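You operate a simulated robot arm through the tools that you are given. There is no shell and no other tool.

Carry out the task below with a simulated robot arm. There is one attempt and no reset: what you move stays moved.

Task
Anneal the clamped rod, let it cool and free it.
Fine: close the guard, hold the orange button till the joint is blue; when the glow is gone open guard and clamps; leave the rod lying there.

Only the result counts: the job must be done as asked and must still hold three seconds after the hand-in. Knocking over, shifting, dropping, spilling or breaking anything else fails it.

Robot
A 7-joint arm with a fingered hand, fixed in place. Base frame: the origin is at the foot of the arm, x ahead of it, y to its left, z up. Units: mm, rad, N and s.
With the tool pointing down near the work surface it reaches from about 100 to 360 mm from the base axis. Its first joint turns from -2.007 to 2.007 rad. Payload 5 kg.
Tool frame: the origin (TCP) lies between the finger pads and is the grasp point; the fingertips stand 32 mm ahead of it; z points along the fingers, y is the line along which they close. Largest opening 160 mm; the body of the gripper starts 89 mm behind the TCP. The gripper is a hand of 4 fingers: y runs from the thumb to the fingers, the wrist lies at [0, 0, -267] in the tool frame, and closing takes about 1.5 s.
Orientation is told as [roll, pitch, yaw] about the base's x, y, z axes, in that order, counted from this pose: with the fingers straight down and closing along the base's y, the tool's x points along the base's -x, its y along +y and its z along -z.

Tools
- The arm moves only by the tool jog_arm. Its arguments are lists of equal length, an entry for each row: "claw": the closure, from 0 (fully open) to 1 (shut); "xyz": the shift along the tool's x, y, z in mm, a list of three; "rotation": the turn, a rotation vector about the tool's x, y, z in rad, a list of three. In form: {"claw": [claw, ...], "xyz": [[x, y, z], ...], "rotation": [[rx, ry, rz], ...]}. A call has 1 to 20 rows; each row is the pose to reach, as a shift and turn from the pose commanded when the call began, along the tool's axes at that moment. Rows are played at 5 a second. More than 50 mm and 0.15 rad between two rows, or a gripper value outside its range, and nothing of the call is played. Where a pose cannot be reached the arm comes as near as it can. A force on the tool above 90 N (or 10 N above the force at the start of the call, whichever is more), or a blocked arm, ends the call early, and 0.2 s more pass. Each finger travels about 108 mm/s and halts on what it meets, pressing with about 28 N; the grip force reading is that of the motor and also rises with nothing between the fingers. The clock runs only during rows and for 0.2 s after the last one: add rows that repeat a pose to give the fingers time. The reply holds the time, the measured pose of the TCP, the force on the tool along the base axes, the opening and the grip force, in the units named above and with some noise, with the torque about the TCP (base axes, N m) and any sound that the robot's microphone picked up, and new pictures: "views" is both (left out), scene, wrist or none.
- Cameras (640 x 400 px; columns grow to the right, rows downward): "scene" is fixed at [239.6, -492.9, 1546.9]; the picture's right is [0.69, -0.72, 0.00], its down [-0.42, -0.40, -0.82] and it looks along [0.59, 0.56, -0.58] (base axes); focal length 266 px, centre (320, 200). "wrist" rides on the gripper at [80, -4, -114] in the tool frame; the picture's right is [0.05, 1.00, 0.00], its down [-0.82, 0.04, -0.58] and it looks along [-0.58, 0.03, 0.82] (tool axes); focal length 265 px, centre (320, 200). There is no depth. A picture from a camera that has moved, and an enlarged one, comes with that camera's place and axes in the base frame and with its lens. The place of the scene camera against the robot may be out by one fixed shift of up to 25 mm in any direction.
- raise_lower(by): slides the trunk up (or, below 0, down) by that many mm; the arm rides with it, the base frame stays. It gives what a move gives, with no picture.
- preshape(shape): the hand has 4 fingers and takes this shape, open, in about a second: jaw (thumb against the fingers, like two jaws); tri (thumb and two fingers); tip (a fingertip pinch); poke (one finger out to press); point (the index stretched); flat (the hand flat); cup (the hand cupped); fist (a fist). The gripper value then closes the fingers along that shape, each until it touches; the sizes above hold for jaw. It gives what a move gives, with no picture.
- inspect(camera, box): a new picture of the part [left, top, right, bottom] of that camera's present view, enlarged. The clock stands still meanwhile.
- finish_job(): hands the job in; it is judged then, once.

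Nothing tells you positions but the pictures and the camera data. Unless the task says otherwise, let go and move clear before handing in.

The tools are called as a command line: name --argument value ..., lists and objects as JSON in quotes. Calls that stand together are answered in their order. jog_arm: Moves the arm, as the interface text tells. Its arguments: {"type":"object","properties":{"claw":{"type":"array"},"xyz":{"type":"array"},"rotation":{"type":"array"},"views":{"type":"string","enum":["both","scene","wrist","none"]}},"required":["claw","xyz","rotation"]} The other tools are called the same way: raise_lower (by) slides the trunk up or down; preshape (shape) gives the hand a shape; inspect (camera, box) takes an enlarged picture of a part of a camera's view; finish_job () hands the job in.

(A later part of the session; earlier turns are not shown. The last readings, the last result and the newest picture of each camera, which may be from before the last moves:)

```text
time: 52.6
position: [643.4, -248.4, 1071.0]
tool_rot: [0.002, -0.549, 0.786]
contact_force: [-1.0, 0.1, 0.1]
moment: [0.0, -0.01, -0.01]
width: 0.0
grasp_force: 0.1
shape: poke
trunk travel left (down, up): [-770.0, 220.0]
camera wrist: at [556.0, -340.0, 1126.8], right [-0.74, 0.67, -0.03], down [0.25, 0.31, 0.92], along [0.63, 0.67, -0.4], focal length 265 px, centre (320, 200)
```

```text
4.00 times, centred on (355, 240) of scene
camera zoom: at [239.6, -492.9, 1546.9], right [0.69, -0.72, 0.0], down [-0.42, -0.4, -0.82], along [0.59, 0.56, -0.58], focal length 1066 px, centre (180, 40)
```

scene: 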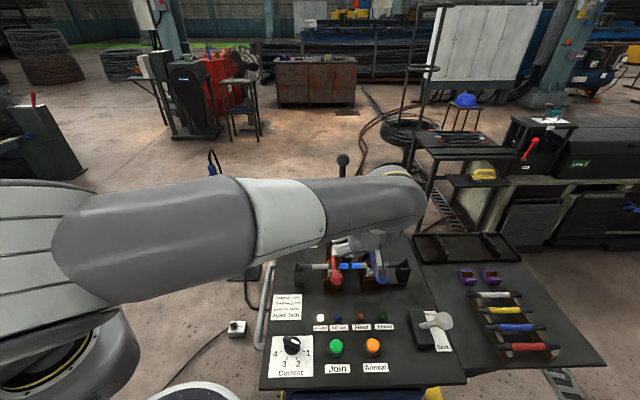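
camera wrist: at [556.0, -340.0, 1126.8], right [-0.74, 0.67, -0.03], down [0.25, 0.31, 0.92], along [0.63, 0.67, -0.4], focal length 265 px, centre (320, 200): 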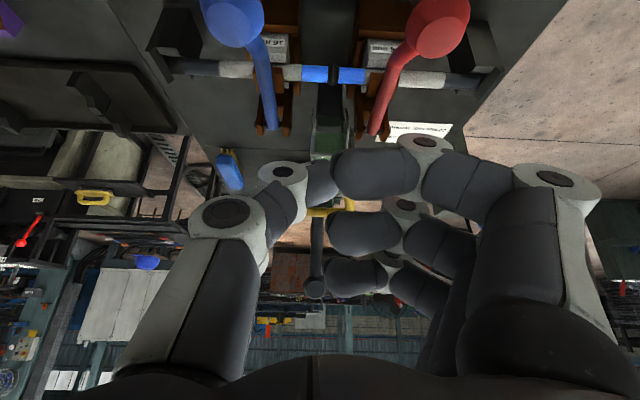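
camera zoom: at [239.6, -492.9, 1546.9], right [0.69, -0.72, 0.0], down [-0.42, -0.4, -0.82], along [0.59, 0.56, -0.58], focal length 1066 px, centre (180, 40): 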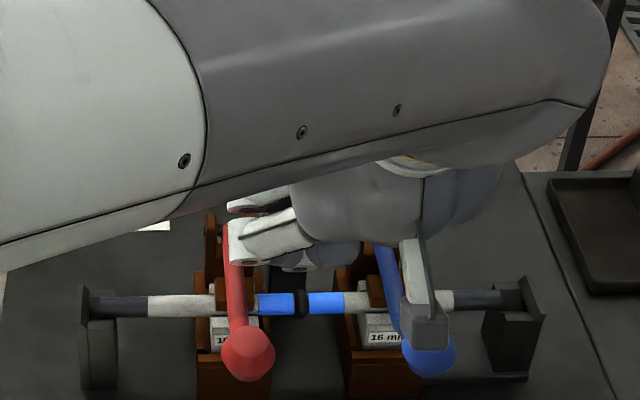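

The guard rests fully open and the joint is cool and blue. Next are the clamps: I'll switch to the jaw shape and go to a pre-grasp pose in front of the red ball.

preshape --shape "jaw"

jog_arm --claw '[0.1, 0.2, 0.3, 0.35, 0.35]' --xyz '[[24, 33, -15], [47.8, 66, -29.2], [62.7, 66, -5], [77.6, 66, 19.4], [77.6, 66, 19.4]]' --rotation '[[0, 0, 0], [0, 0, 0], [0, 0, 0], [0, 0, 0], [0, 0, 0]]'

inspect --camera "wrist" --box '[160, 40, 480, 240]'

```text
time: 53.5
position: [644.1, -247.2, 1071.5]
tool_rot: [0.001, -0.548, 0.784]
contact_force: [-0.2, -0.6, 0.5]
moment: [0.02, 0.06, -0.01]
width: 159.9
grasp_force: 0.0
shape: jaw
trunk travel left (down, up): [-770.0, 220.0]
```

```text
time: 54.7
position: [557.7, -239.5, 1012.6]
tool_rot: [0.0, -0.546, 0.786]
contact_force: [-0.2, -0.6, 0.4]
moment: [-0.03, -0.02, 0.01]
width: 104.5
grasp_force: 0.1
shape: jaw
trunk travel left (down, up): [-770.0, 220.0]
camera wrist: at [470.7, -331.2, 1068.6], right [-0.74, 0.68, -0.03], down [0.25, 0.31, 0.92], along [0.63, 0.67, -0.4], focal length 265 px, centre (320, 200)
```

scene: 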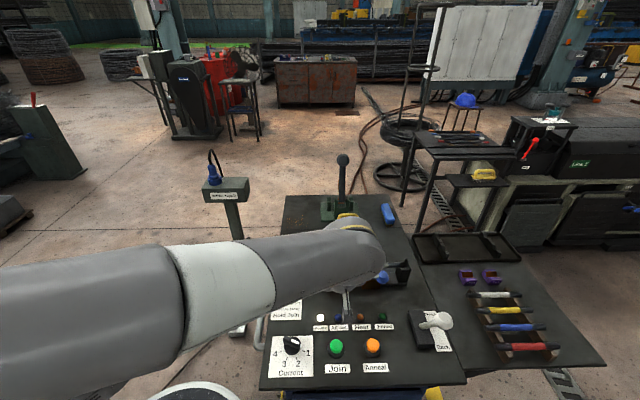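
wrist: 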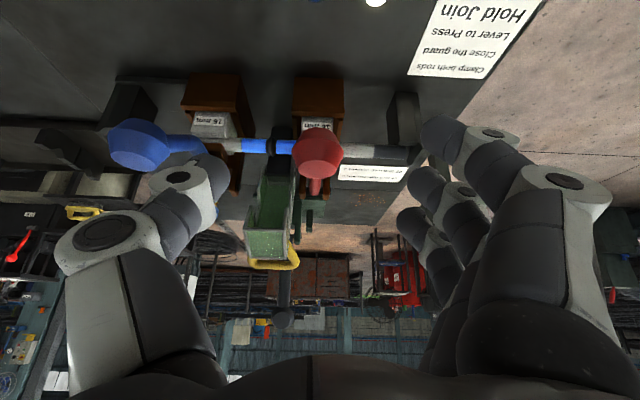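

```text
2.00 times, centred on (320, 140) of wrist
camera zoom: at [470.7, -331.2, 1068.6], right [-0.74, 0.68, -0.03], down [0.25, 0.31, 0.92], along [0.63, 0.67, -0.4], focal length 531 px, centre (320, 320)
```

zoom: 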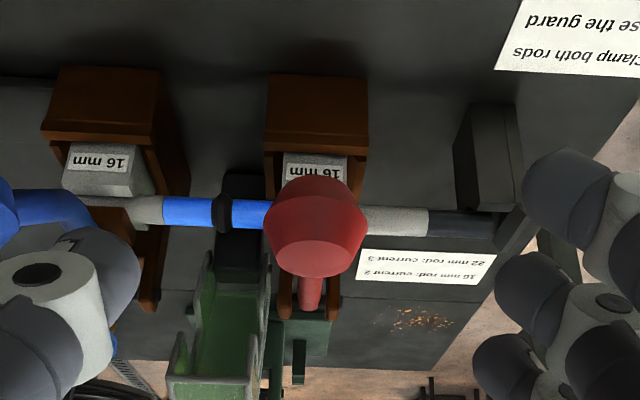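

The red ball sits exactly on the grasp line. I'm moving in 60 mm and closing on it.

jog_arm --claw '[0.35, 0.35, 0.35, 0.35, 0.6, 0.8, 1, 1, 1, 1]' --xyz '[[0, 1, 20], [0, 1, 40], [0, 1, 57], [0, 1, 57], [0, 1, 57], [0, 1, 57], [0, 1, 57], [0, 1, 57], [0, 1, 57], [0, 1, 57]]' --rotation '[[0, 0, 0], [0, 0, 0], [0, 0, 0], [0, 0, 0], [0, 0, 0], [0, 0, 0], [0, 0, 0], [0, 0, 0], [0, 0, 0], [0, 0, 0]]'

inspect --camera "wrist" --box '[160, 90, 480, 290]'

```text
time: 56.9
position: [579.9, -220.5, 965.0]
tool_rot: [0.001, -0.549, 0.785]
contact_force: [13.5, -7.2, -0.5]
moment: [0.07, 0.09, 0.22]
width: 3.4
grasp_force: 27.7
shape: jaw
trunk travel left (down, up): [-770.0, 220.0]
camera wrist: at [491.7, -312.1, 1020.7], right [-0.74, 0.68, -0.03], down [0.25, 0.31, 0.92], along [0.63, 0.67, -0.4], focal length 265 px, centre (320, 200)
```

scene: 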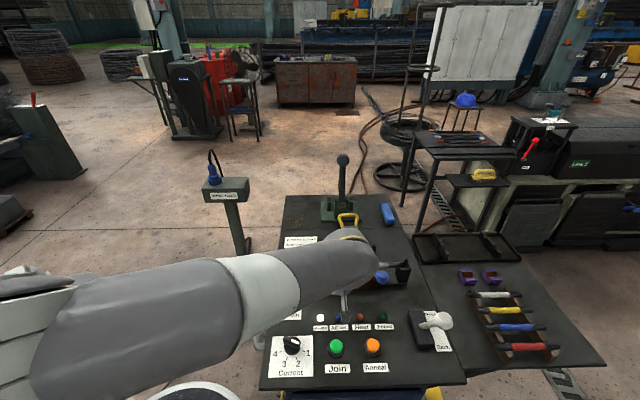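
wrist: 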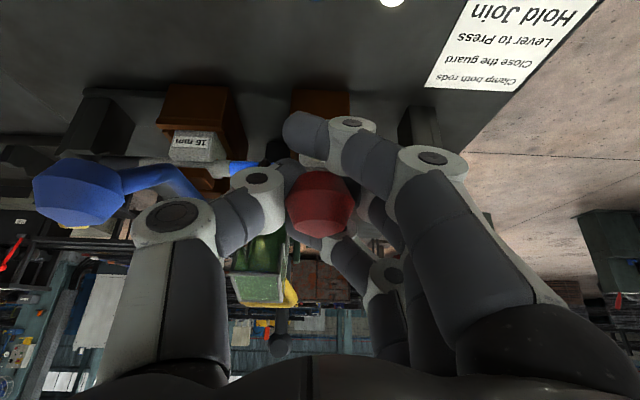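

```text
2.00 times, centred on (320, 190) of wrist
camera zoom: at [491.7, -312.1, 1020.7], right [-0.74, 0.68, -0.03], down [0.25, 0.31, 0.92], along [0.63, 0.67, -0.4], focal length 531 px, centre (320, 220)
```

zoom: 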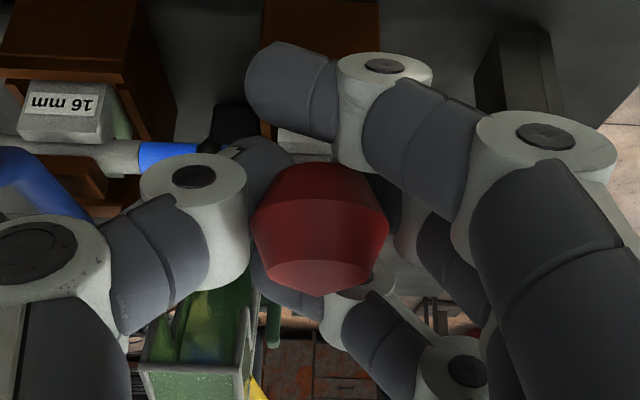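

The ball is caged, with the index finger under it. I'm lifting the red lever along its arc.

jog_arm --claw '[1, 1, 1, 1, 1, 1]' --xyz '[[-11.1, 0, -10.1], [-24.4, 0, -20], [-37.5, 0, -27.7], [-51.2, 0, -34.2], [-65.4, 0, -39.3], [-80.1, 0, -43.1]]' --rotation '[[0, 0, 0], [0, 0, 0], [0, 0, 0], [0, 0, 0], [0, 0, 0], [0, 0, 0]]'

inspect --camera "wrist" --box '[160, 90, 480, 290]'

inspect --camera "scene" --box '[290, 210, 420, 310]'

```text
time: 58.3
position: [611.6, -185.4, 1042.3]
tool_rot: [0.004, -0.546, 0.782]
contact_force: [18.6, -3.7, 0.4]
moment: [-0.54, 0.92, -0.1]
width: 3.2
grasp_force: 27.8
shape: jaw
trunk travel left (down, up): [-770.0, 220.0]
camera wrist: at [524.0, -278.5, 1098.2], right [-0.74, 0.67, -0.02], down [0.25, 0.31, 0.92], along [0.63, 0.67, -0.4], focal length 265 px, centre (320, 200)
```

scene: 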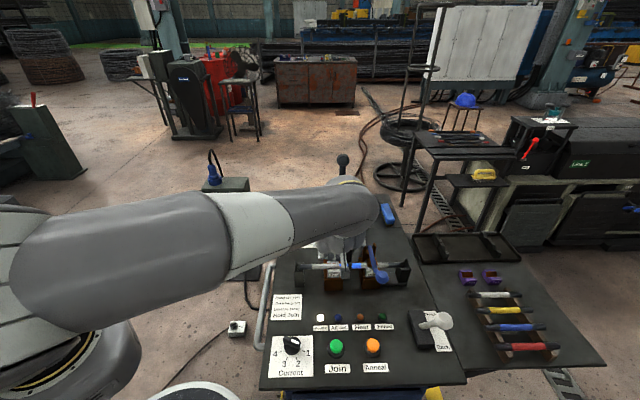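
wrist: 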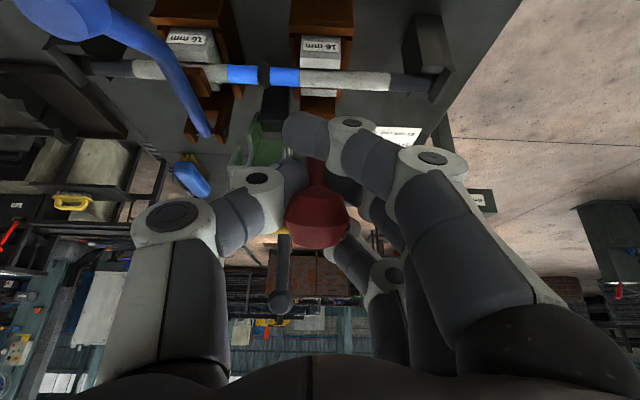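

```text
2.00 times, centred on (320, 190) of wrist
camera zoom: at [524.0, -278.5, 1098.2], right [-0.74, 0.67, -0.02], down [0.25, 0.31, 0.92], along [0.63, 0.67, -0.4], focal length 531 px, centre (320, 220)
```

zoom: 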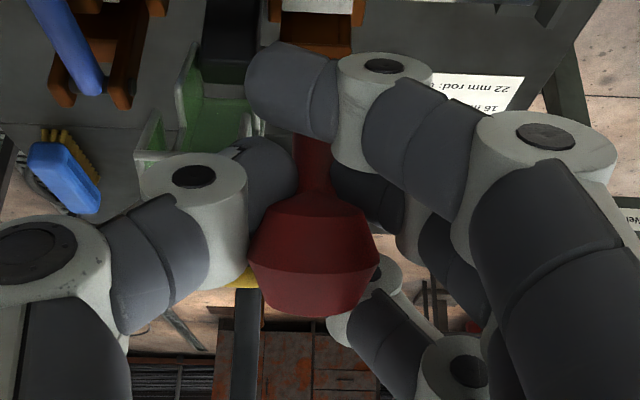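

```text
4.00 times, centred on (355, 260) of scene
camera zoom: at [239.6, -492.9, 1546.9], right [0.69, -0.72, 0.0], down [-0.42, -0.4, -0.82], along [0.59, 0.56, -0.58], focal length 1066 px, centre (180, -40)
```

zoom: 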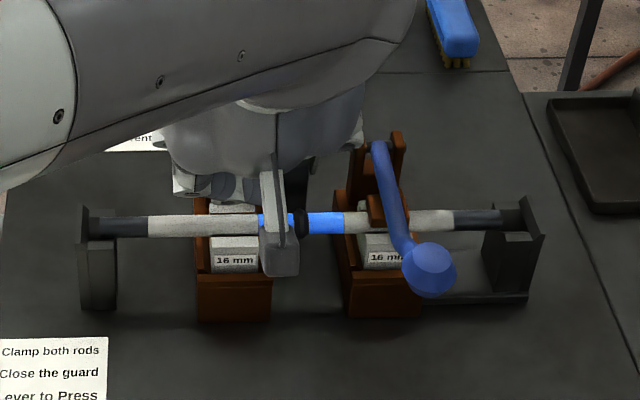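

The lever is swinging up and the rod stays in place. I'm continuing towards upright.

jog_arm --claw '[1, 1, 1, 1, 1, 1, 1, 1]' --xyz '[[-15, -1, -2.2], [-30.2, -2, -3.1], [-45.3, -3, -2.5], [-60.4, -3, -0.5], [-75.2, -3, 2.9], [-89.5, -3, 7.9], [-102, -3, 13.4], [-114, -3, 20.1]]' --rotation '[[0, 0, 0], [0, 0, 0], [0, 0, 0], [0, 0, 0], [0, 0, 0], [0, 0, 0], [0, 0, 0], [0, 0, 0]]'

inspect --camera "wrist" --box '[160, 90, 480, 290]'

inspect --camera "scene" --box '[290, 190, 420, 300]'

```text
time: 60.1
position: [688.5, -113.8, 1081.2]
tool_rot: [0.008, -0.54, 0.778]
contact_force: [-3.2, -3.2, 0.6]
moment: [-0.66, 0.93, -0.31]
width: 1.6
grasp_force: 27.4
shape: jaw
trunk travel left (down, up): [-770.0, 220.0]
camera wrist: at [600.7, -207.1, 1138.4], right [-0.74, 0.68, -0.02], down [0.26, 0.31, 0.92], along [0.63, 0.67, -0.4], focal length 265 px, centre (320, 200)
```

scene: 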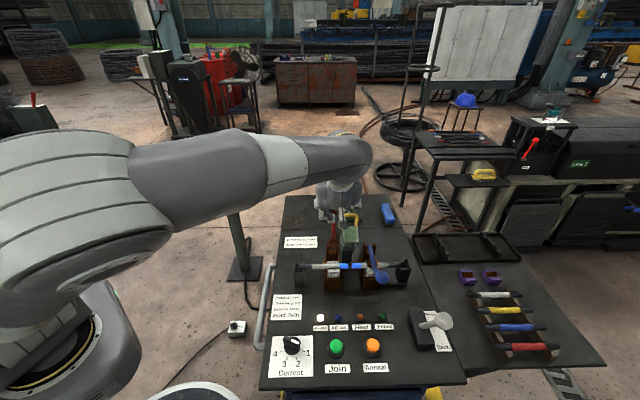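
wrist: 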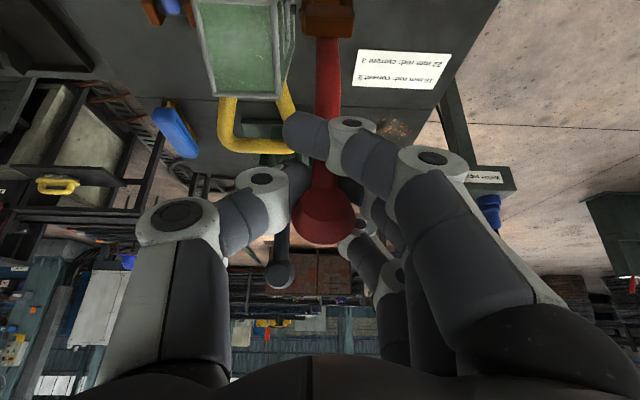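

```text
2.00 times, centred on (320, 190) of wrist
camera zoom: at [600.7, -207.1, 1138.4], right [-0.74, 0.68, -0.02], down [0.26, 0.31, 0.92], along [0.63, 0.67, -0.4], focal length 531 px, centre (320, 220)
```

zoom: 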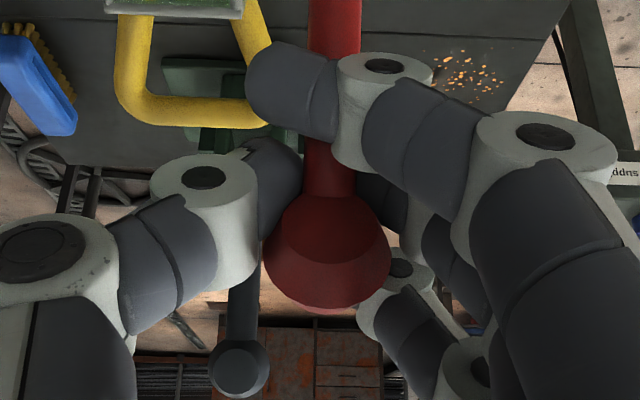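

```text
3.64 times, centred on (355, 245) of scene
camera zoom: at [239.6, -492.9, 1546.9], right [0.69, -0.72, 0.0], down [-0.42, -0.4, -0.82], along [0.59, 0.56, -0.58], focal length 969 px, centre (193, 36)
```

zoom: 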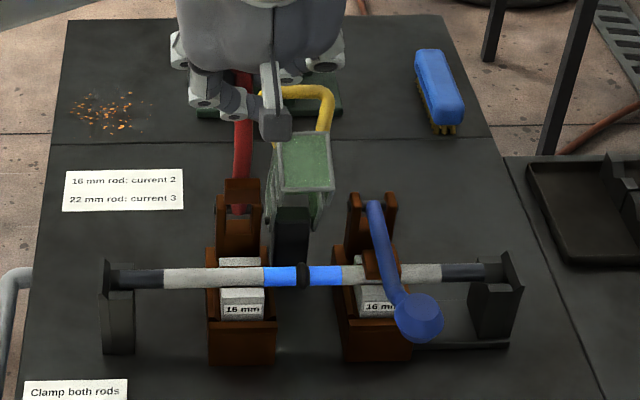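

The red clamp is open and the lever stands upright. I'll take it slightly past vertical so it stays there.

jog_arm --claw '[1, 1, 1]' --xyz '[[-8, 0, 5.5], [-16, 0, 11.5], [-22, 0, 15.8]]' --rotation '[[0, 0, 0], [0, 0, 0], [0, 0, 0]]'

inspect --camera "scene" --box '[290, 190, 420, 300]'

```text
time: 60.9
position: [706.6, -96.2, 1078.5]
tool_rot: [0.008, -0.54, 0.777]
contact_force: [-11.1, -9.8, -1.2]
moment: [-1.18, 1.0, -0.09]
width: 1.0
grasp_force: 27.7
shape: jaw
trunk travel left (down, up): [-770.0, 220.0]
camera wrist: at [619.6, -189.6, 1136.1], right [-0.74, 0.68, -0.02], down [0.26, 0.31, 0.91], along [0.63, 0.67, -0.4], focal length 265 px, centre (320, 200)
```

scene: 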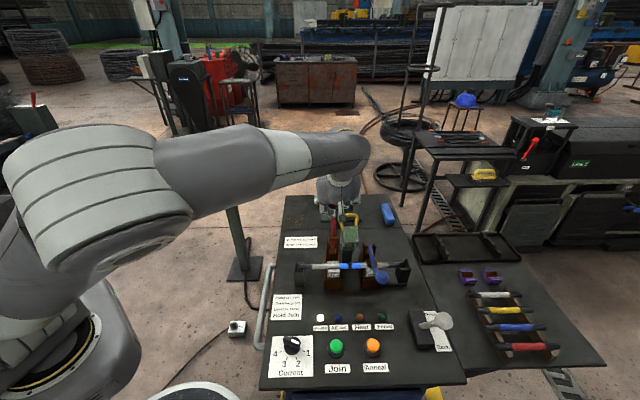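
wrist: 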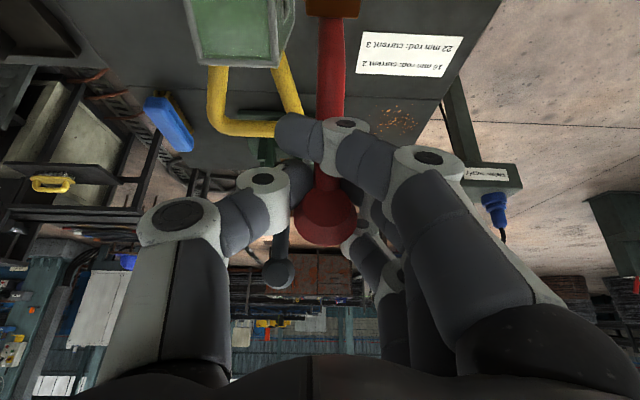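

```text
3.64 times, centred on (355, 245) of scene
camera zoom: at [239.6, -492.9, 1546.9], right [0.69, -0.72, 0.0], down [-0.42, -0.4, -0.82], along [0.59, 0.56, -0.58], focal length 969 px, centre (193, 36)
```

zoom: 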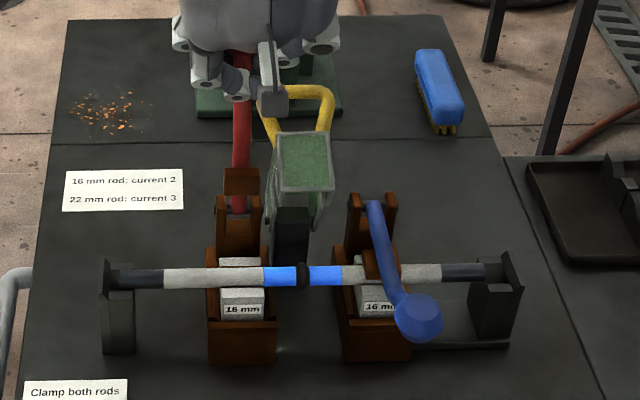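

The lever is at its stop, a little past vertical. I'm releasing it and backing away along the tool axis.

jog_arm --claw '[0.7, 0.35, 0.3, 0.3, 0.3, 0.3, 0.3]' --xyz '[[2, 0, -1], [2, 0, -1], [2, 0, -1], [2, 0, -1], [2, 0, -30], [2, 0, -60], [2, 0, -85]]' --rotation '[[0, 0, 0], [0, 0, 0], [0, 0, 0], [0, 0, 0], [0, 0, 0], [0, 0, 0], [0, 0, 0]]'

inspect --camera "wrist" --box '[160, 0, 480, 200]'

inspect --camera "scene" --box '[290, 180, 420, 300]'

```text
time: 62.5
position: [672.7, -123.6, 1158.3]
tool_rot: [0.001, -0.55, 0.784]
contact_force: [-0.7, 1.3, 0.5]
moment: [-0.01, 0.02, -0.01]
width: 111.6
grasp_force: 0.2
shape: jaw
trunk travel left (down, up): [-770.0, 220.0]
camera wrist: at [586.3, -218.1, 1214.1], right [-0.74, 0.68, -0.03], down [0.25, 0.31, 0.92], along [0.63, 0.67, -0.4], focal length 265 px, centre (320, 200)
```

scene: 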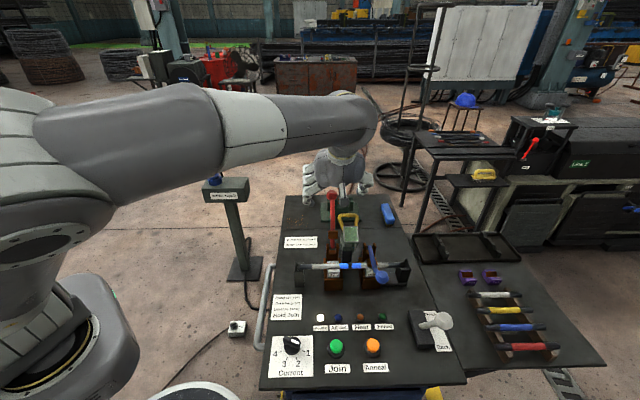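
wrist: 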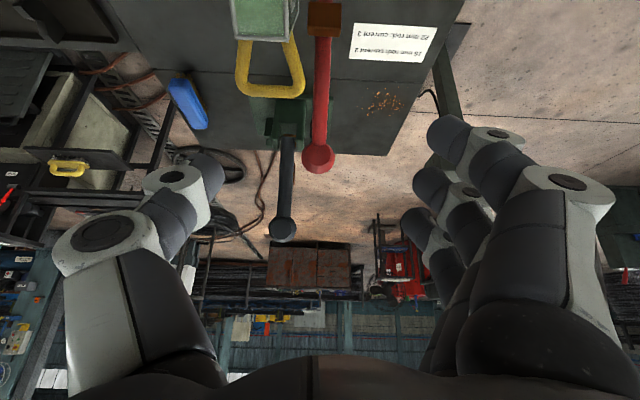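

```text
2.00 times, centred on (320, 100) of wrist
camera zoom: at [586.3, -218.1, 1214.1], right [-0.74, 0.68, -0.03], down [0.25, 0.31, 0.92], along [0.63, 0.67, -0.4], focal length 531 px, centre (320, 400)
```

zoom: 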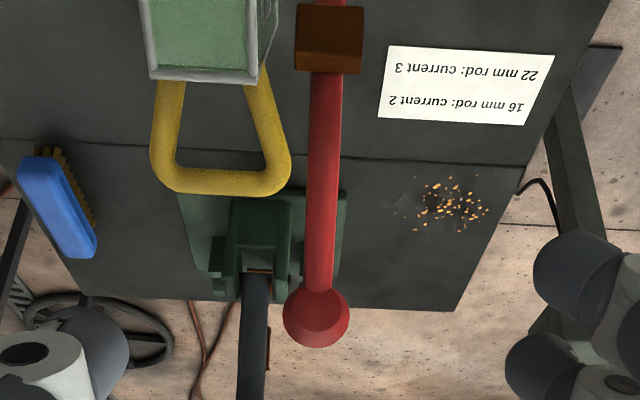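

```text
3.33 times, centred on (355, 240) of scene
camera zoom: at [239.6, -492.9, 1546.9], right [0.69, -0.72, 0.0], down [-0.42, -0.4, -0.82], along [0.59, 0.56, -0.58], focal length 888 px, centre (203, 67)
```

zoom: 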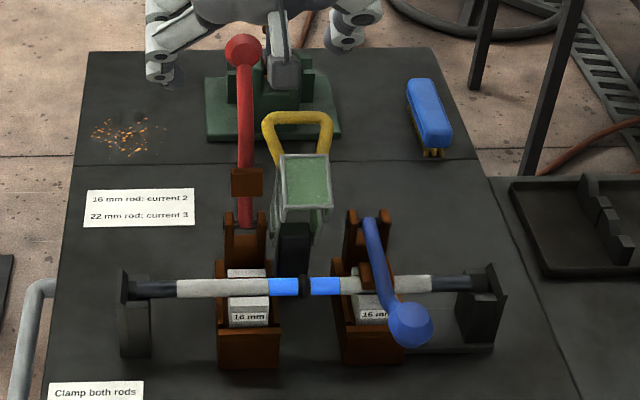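

The red lever stays open. Triangulation shows the guard at only about 66°, where it first stood at about 39°, so I want it pushed fully back. I'll press its handle down from above with a closed beak, passing to the right of the red lever.

preshape --shape "poke"

raise_lower --by 100

jog_arm --claw '[0, 0, 0, 0, 0, 0]' --xyz '[[-2.7, -15, 31.7], [-5.5, -30.1, 63.4], [-8.2, -45.1, 95.1], [-11, -60.2, 126.8], [-13.7, -75.2, 158.5], [-13.7, -75.2, 158.5]]' --rotation '[[0, 0.11, 0], [0, 0.22, 0], [0, 0.33, 0], [0, 0.44, 0], [0, 0.55, 0], [0, 0.55, 0]]'

inspect --camera "scene" --box '[290, 160, 420, 280]'

```text
time: 63.4
position: [674.6, -125.5, 1157.2]
tool_rot: [0.003, -0.548, 0.785]
contact_force: [0.4, 0.0, -0.6]
moment: [0.01, -0.03, 0.02]
width: 0.0
grasp_force: 0.1
shape: poke
trunk travel left (down, up): [-770.0, 220.0]
```

```text
time: 64.7
position: [674.3, -125.0, 1257.3]
tool_rot: [0.003, -0.548, 0.787]
contact_force: [-0.5, -0.8, 0.3]
moment: [-0.03, -0.02, 0.02]
width: 0.0
grasp_force: 0.1
shape: poke
trunk travel left (down, up): [-870.0, 120.0]
```

```text
time: 66.1
position: [792.9, -112.1, 1129.8]
tool_rot: [-0.001, 0.002, 0.786]
contact_force: [-0.3, -0.2, 0.1]
moment: [0.03, -0.05, -0.03]
width: 0.1
grasp_force: 0.0
shape: poke
trunk travel left (down, up): [-870.0, 120.0]
camera wrist: at [739.7, -171.4, 1245.2], right [-0.74, 0.67, 0.0], down [0.55, 0.61, 0.58], along [0.39, 0.43, -0.82], focal length 265 px, centre (320, 200)
```

scene: 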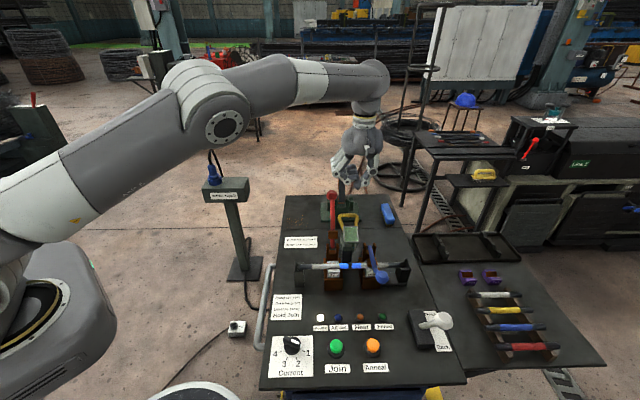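
wrist: 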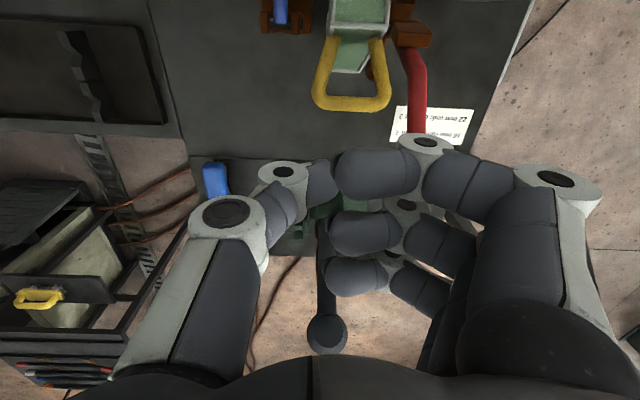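

```text
3.33 times, centred on (355, 220) of scene
camera zoom: at [239.6, -492.9, 1546.9], right [0.69, -0.72, 0.0], down [-0.42, -0.4, -0.82], along [0.59, 0.56, -0.58], focal length 888 px, centre (203, 133)
```

zoom: 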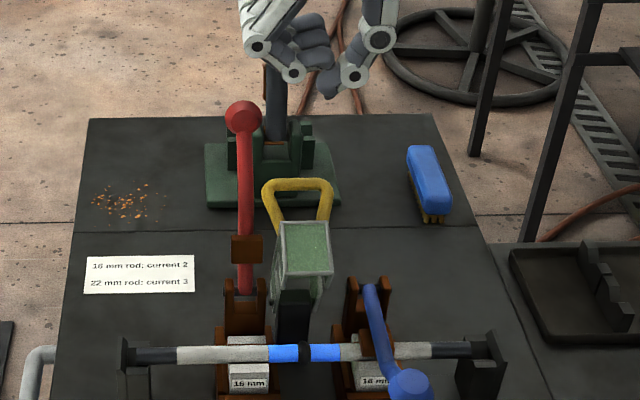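

The bar is confirmed at (766,-104,1002). I'll shift 6 mm forward so the finger is above it, then lower to just above it.

jog_arm --claw '[0, 0]' --xyz '[[5.5, 0, 0], [5.5, 0, 0]]' --rotation '[[0, 0, 0], [0, 0, 0]]' --views "none"

raise_lower --by -75

inspect --camera "scene" --box '[310, 170, 400, 260]'

inspect --camera "wrist" --box '[160, 20, 560, 270]'

```text
time: 66.7
position: [791.9, -114.4, 1128.1]
tool_rot: [0.001, 0.0, 0.785]
contact_force: [0.0, -0.6, 0.2]
moment: [-0.02, 0.0, -0.02]
width: 0.0
grasp_force: 0.1
shape: poke
trunk travel left (down, up): [-870.0, 120.0]
```

```text
time: 67.8
position: [790.5, -114.9, 1054.6]
tool_rot: [0.0, 0.001, 0.785]
contact_force: [0.2, -0.6, 0.3]
moment: [-0.02, 0.02, 0.0]
width: 0.0
grasp_force: 0.0
shape: poke
trunk travel left (down, up): [-795.0, 195.0]
```

```text
4.44 times, centred on (355, 215) of scene
camera zoom: at [239.6, -492.9, 1546.9], right [0.69, -0.72, 0.0], down [-0.42, -0.4, -0.82], along [0.59, 0.56, -0.58], focal length 1184 px, centre (164, 133)
```

zoom: 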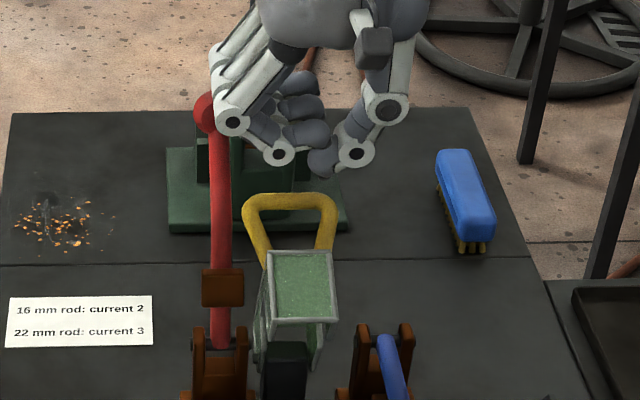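

```text
1.60 times, centred on (360, 145) of wrist
camera zoom: at [736.9, -174.1, 1169.1], right [-0.74, 0.67, 0.0], down [0.55, 0.61, 0.58], along [0.39, 0.43, -0.82], focal length 425 px, centre (256, 288)
```

zoom: 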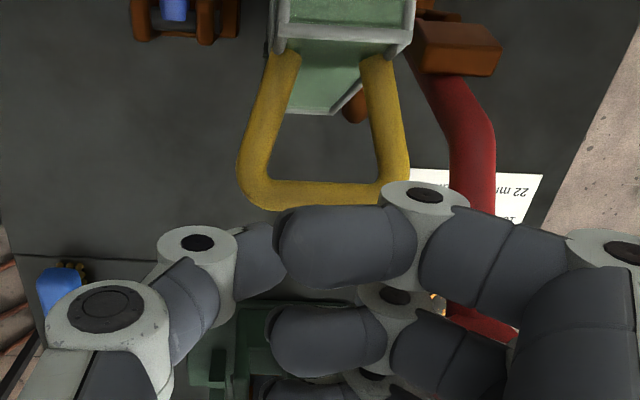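

The red lever has fallen back to its stop, with its ball now near (783,-13,1030), so I must keep my fingers to its right. I'll shift 42 mm right and press the handle's right end back and down along its arc.

jog_arm --claw '[0, 0, 0, 0, 0, 0, 0]' --xyz '[[0, -21, 0], [0, -42, 0], [2, -42, 7], [-1, -42, 13], [-11, -42, 19], [-23, -42, 27], [-35, -42, 37]]' --rotation '[[0, 0, 0], [0, 0, 0], [0, 0, 0], [0, 0, 0], [0, 0, 0], [0, 0, 0], [0, 0, 0]]'

inspect --camera "scene" --box '[310, 170, 400, 260]'

inspect --camera "wrist" --box '[240, 20, 640, 270]'

```text
time: 69.5
position: [825.1, -128.0, 1027.0]
tool_rot: [-0.003, -0.001, 0.784]
contact_force: [0.2, -0.4, 0.0]
moment: [0.01, -0.02, 0.01]
width: 0.1
grasp_force: 0.0
shape: poke
out of reach, approached as far as the arm can: row 2, 3, 4, 5, 6, 7
trunk travel left (down, up): [-795.0, 195.0]
camera wrist: at [769.7, -186.9, 1140.8], right [-0.74, 0.67, 0.0], down [0.55, 0.61, 0.58], along [0.39, 0.43, -0.82], focal length 265 px, centre (320, 200)
```

scene: 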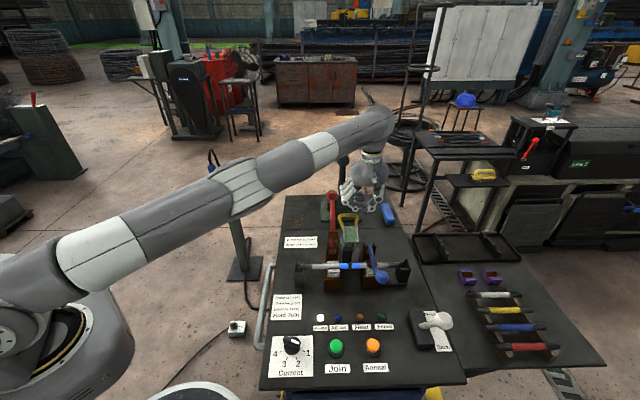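
wrist: 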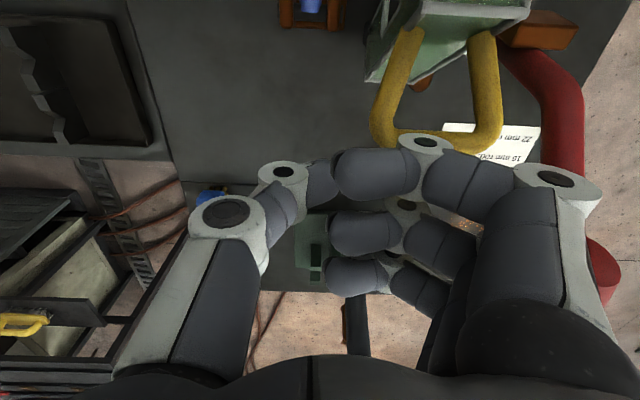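

```text
4.44 times, centred on (355, 215) of scene
camera zoom: at [239.6, -492.9, 1546.9], right [0.69, -0.72, 0.0], down [-0.42, -0.4, -0.82], along [0.59, 0.56, -0.58], focal length 1184 px, centre (164, 133)
```

zoom: 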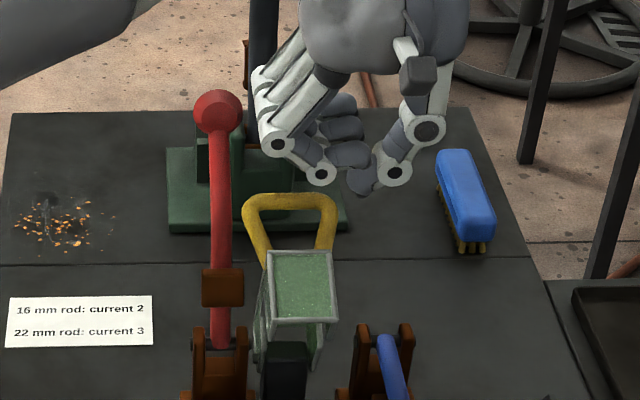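

```text
1.60 times, centred on (440, 145) of wrist
camera zoom: at [769.7, -186.9, 1140.8], right [-0.74, 0.67, 0.0], down [0.55, 0.61, 0.58], along [0.39, 0.43, -0.82], focal length 425 px, centre (128, 288)
```

zoom: 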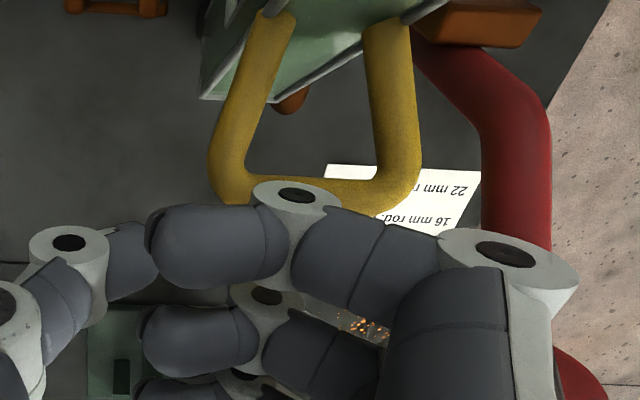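

Tool-down, the arm runs out of reach there, and the finger slid past behind the bar without touching it. I'll go back up and use the leaning posture, keeping right of the red lever.

jog_arm --claw '[0, 0, 0, 0, 0, 0, 0, 0]' --xyz '[[0, 0, -35], [0, 0, -60], [36, -3, -60], [72, -7, -60], [76, -7, -55], [76, -7, -50], [76, -7, -40], [76, -7, -40]]' --rotation '[[0, 0, 0], [0, -0.11, 0], [0, -0.22, 0], [0, -0.33, 0], [0, -0.44, 0], [0, -0.55, 0], [0, -0.55, 0], [0, -0.55, 0]]'

inspect --camera "wrist" --box '[240, 20, 640, 270]'

inspect --camera "scene" --box '[310, 180, 420, 290]'

```text
time: 71.2
position: [776.2, -185.3, 1065.9]
tool_rot: [-0.001, -0.548, 0.784]
contact_force: [0.3, 0.7, 0.0]
moment: [0.01, 0.0, 0.0]
width: 0.2
grasp_force: 0.0
shape: poke
out of reach, approached as far as the arm can: row 1
trunk travel left (down, up): [-795.0, 195.0]
camera wrist: at [688.3, -277.8, 1121.4], right [-0.74, 0.68, -0.03], down [0.25, 0.31, 0.92], along [0.63, 0.67, -0.4], focal length 265 px, centre (320, 200)
```

scene: 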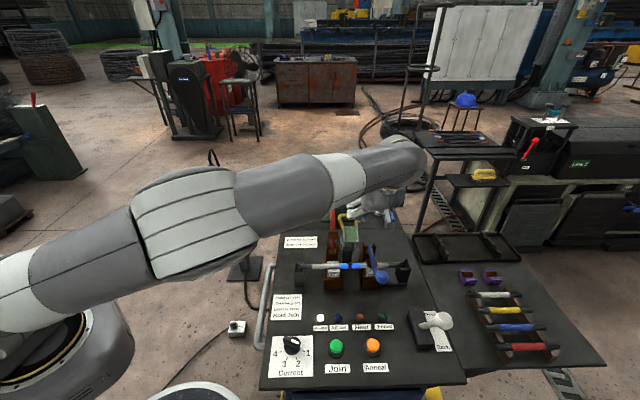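
wrist: 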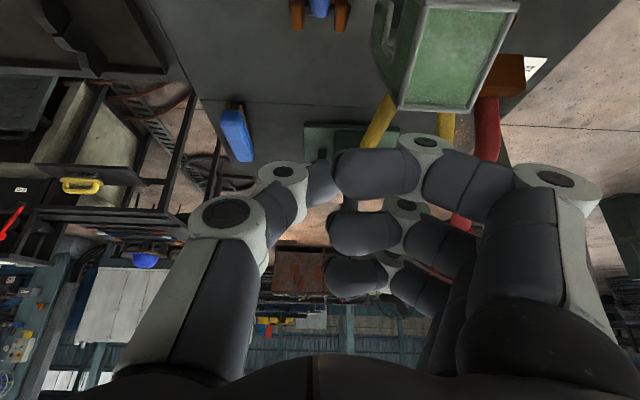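

```text
1.60 times, centred on (440, 145) of wrist
camera zoom: at [688.3, -277.8, 1121.4], right [-0.74, 0.68, -0.03], down [0.25, 0.31, 0.92], along [0.63, 0.67, -0.4], focal length 425 px, centre (128, 288)
```

zoom: 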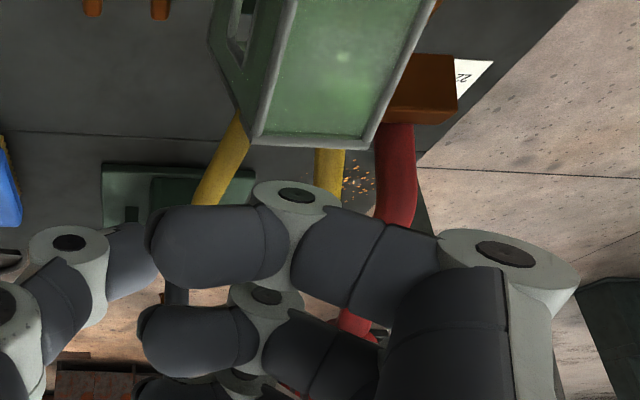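

```text
3.64 times, centred on (365, 235) of scene
camera zoom: at [239.6, -492.9, 1546.9], right [0.69, -0.72, 0.0], down [-0.42, -0.4, -0.82], along [0.59, 0.56, -0.58], focal length 969 px, centre (156, 73)
```

zoom: 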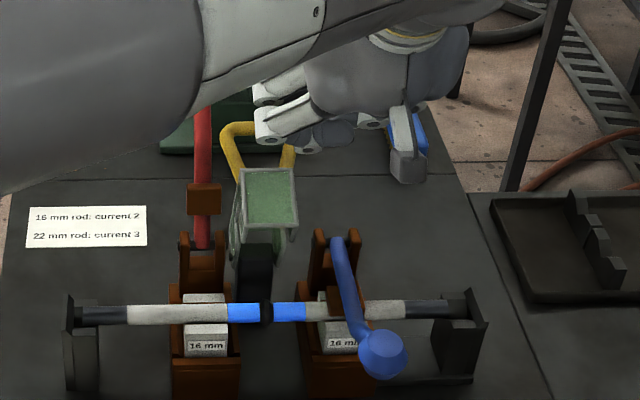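

I'm in position at the front right of the handle. I'll lower and push it back in small steps.

jog_arm --claw '[0, 0, 0, 0, 0, 0]' --xyz '[[3.8, 0, 17.6], [6.6, 0, 35.8], [0.9, 0, 41.7], [-7.7, 0, 50.5], [-15.4, 0, 61], [-22.5, 0, 72.5]]' --rotation '[[0, 0, 0], [0, 0, 0], [0, 0, 0], [0, 0, 0], [0, 0, 0], [0, 0, 0]]'

inspect --camera "scene" --box '[310, 180, 420, 290]'

inspect --camera "wrist" --box '[240, 20, 640, 270]'

```text
time: 72.7
position: [816.4, -144.2, 1015.3]
tool_rot: [-0.001, -0.548, 0.786]
contact_force: [0.5, -0.8, -0.5]
moment: [-0.01, -0.03, -0.01]
width: 0.0
grasp_force: 0.0
shape: poke
trunk travel left (down, up): [-795.0, 195.0]
camera wrist: at [729.1, -236.7, 1071.2], right [-0.74, 0.68, -0.03], down [0.25, 0.31, 0.92], along [0.63, 0.67, -0.4], focal length 265 px, centre (320, 200)
```

scene: 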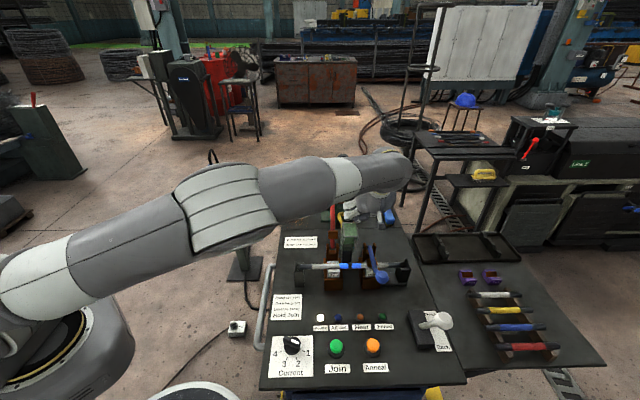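
wrist: 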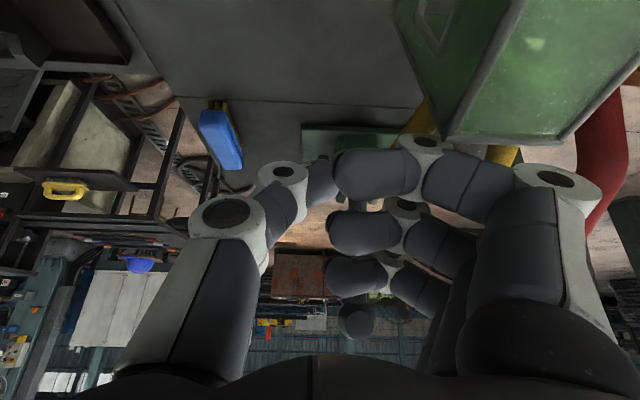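

```text
3.64 times, centred on (365, 235) of scene
camera zoom: at [239.6, -492.9, 1546.9], right [0.69, -0.72, 0.0], down [-0.42, -0.4, -0.82], along [0.59, 0.56, -0.58], focal length 969 px, centre (156, 73)
```

zoom: 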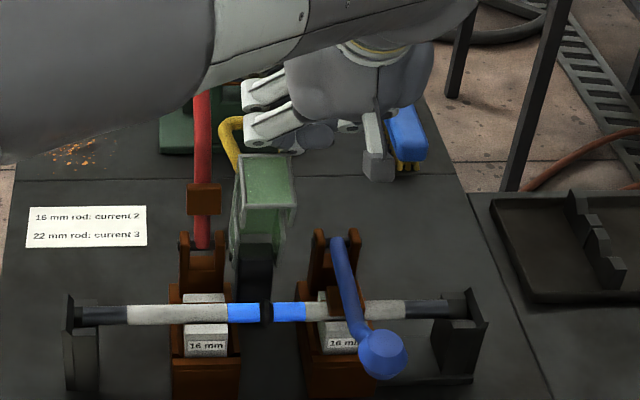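

```text
1.60 times, centred on (440, 145) of wrist
camera zoom: at [729.1, -236.7, 1071.2], right [-0.74, 0.68, -0.03], down [0.25, 0.31, 0.92], along [0.63, 0.67, -0.4], focal length 425 px, centre (128, 288)
```

zoom: 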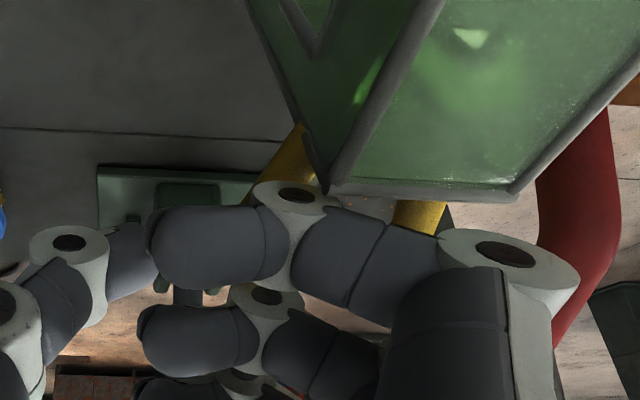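

jog_arm --claw '[0, 0, 0, 0]' --xyz '[[-6, 0, 13.1], [-11.6, 0, 27], [-15.4, 0, 39.9], [-15.4, 0, 39.9]]' --rotation '[[0, 0, 0], [0, 0, 0], [0, 0, 0], [0, 0, 0]]'

inspect --camera "scene" --box '[310, 180, 420, 290]'

inspect --camera "wrist" --box '[240, 20, 640, 270]'

```text
time: 73.7
position: [841.3, -116.3, 998.8]
tool_rot: [-0.007, -0.558, 0.787]
contact_force: [18.3, 8.3, 53.3]
moment: [0.22, 3.98, -0.64]
width: 0.1
grasp_force: 0.0
shape: poke
trunk travel left (down, up): [-795.0, 195.0]
camera wrist: at [752.8, -209.8, 1052.8], right [-0.74, 0.68, -0.03], down [0.24, 0.31, 0.92], along [0.63, 0.67, -0.39], focal length 265 px, centre (320, 200)
```

scene: 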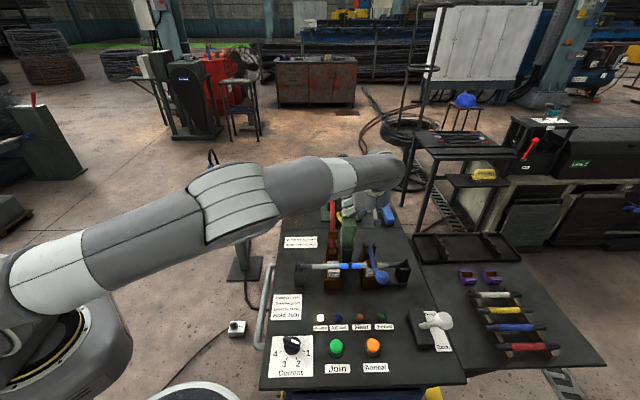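
wrist: 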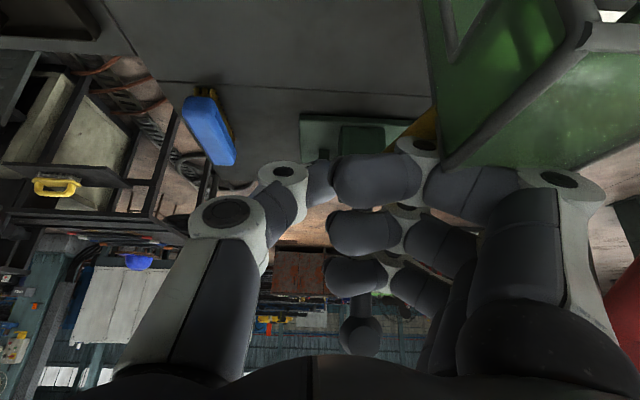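

```text
3.64 times, centred on (365, 235) of scene
camera zoom: at [239.6, -492.9, 1546.9], right [0.69, -0.72, 0.0], down [-0.42, -0.4, -0.82], along [0.59, 0.56, -0.58], focal length 969 px, centre (156, 73)
```

zoom: 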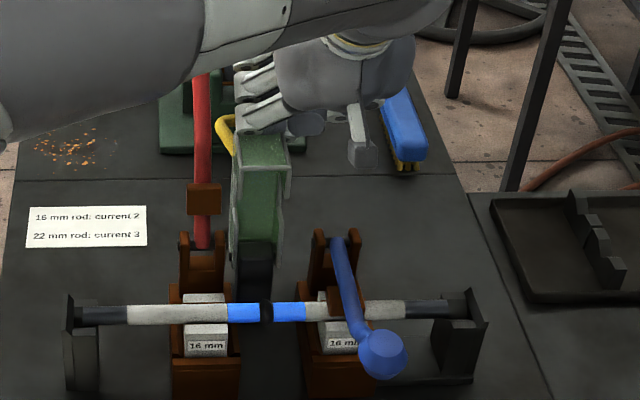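

```text
1.60 times, centred on (440, 145) of wrist
camera zoom: at [752.8, -209.8, 1052.8], right [-0.74, 0.68, -0.03], down [0.24, 0.31, 0.92], along [0.63, 0.67, -0.39], focal length 425 px, centre (128, 288)
```

zoom: 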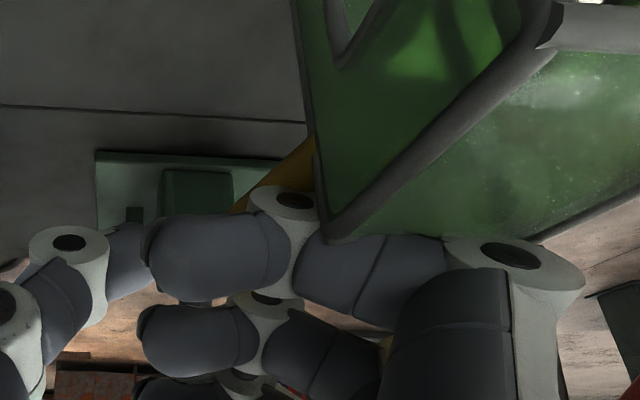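

The force rose, so the guard is at its stop, fully open as at the start. I'm backing off and checking.

jog_arm --claw '[0, 0, 0, 0, 0]' --xyz '[[0, 0, -20], [3, 0, -50], [20, 0, -80], [60, 0, -100], [60, 0, -100]]' --rotation '[[0, 0, 0], [0, 0, 0], [0, 0, 0], [0, 0, 0], [0, 0, 0]]'

inspect --camera "scene" --box '[310, 180, 420, 290]'

inspect --camera "wrist" --box '[240, 0, 640, 250]'

```text
time: 74.8
position: [769.8, -192.5, 1041.4]
tool_rot: [0.0, -0.548, 0.787]
contact_force: [0.0, 0.6, 0.2]
moment: [-0.01, -0.01, 0.03]
width: 0.1
grasp_force: 0.0
shape: poke
trunk travel left (down, up): [-795.0, 195.0]
camera wrist: at [682.8, -285.3, 1097.4], right [-0.74, 0.67, -0.03], down [0.25, 0.31, 0.92], along [0.63, 0.67, -0.4], focal length 265 px, centre (320, 200)
```

scene: 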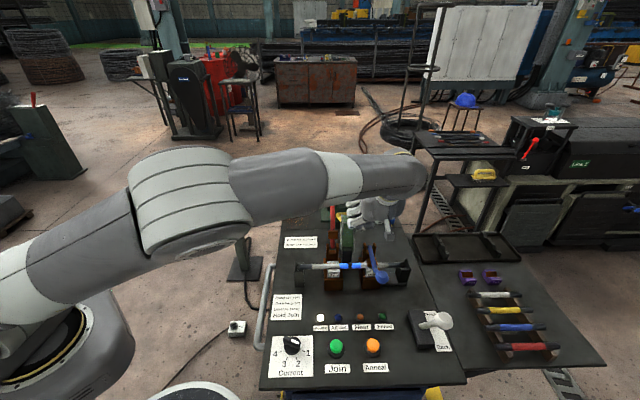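
wrist: 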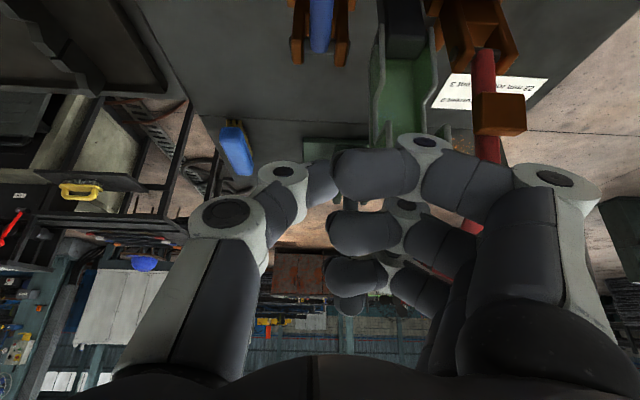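

```text
3.64 times, centred on (365, 235) of scene
camera zoom: at [239.6, -492.9, 1546.9], right [0.69, -0.72, 0.0], down [-0.42, -0.4, -0.82], along [0.59, 0.56, -0.58], focal length 969 px, centre (156, 73)
```

zoom: 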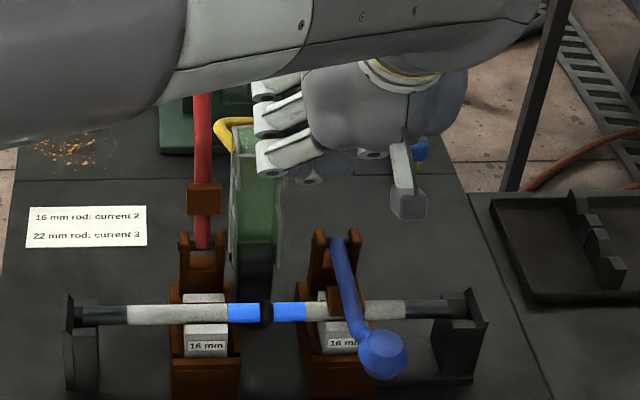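

```text
1.60 times, centred on (440, 125) of wrist
camera zoom: at [682.8, -285.3, 1097.4], right [-0.74, 0.67, -0.03], down [0.25, 0.31, 0.92], along [0.63, 0.67, -0.4], focal length 425 px, centre (128, 320)
```

zoom: 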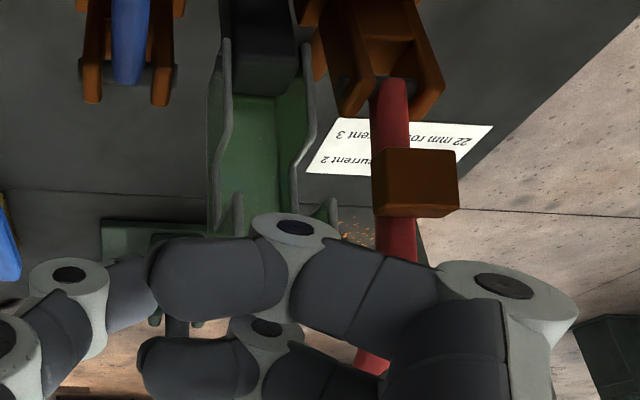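

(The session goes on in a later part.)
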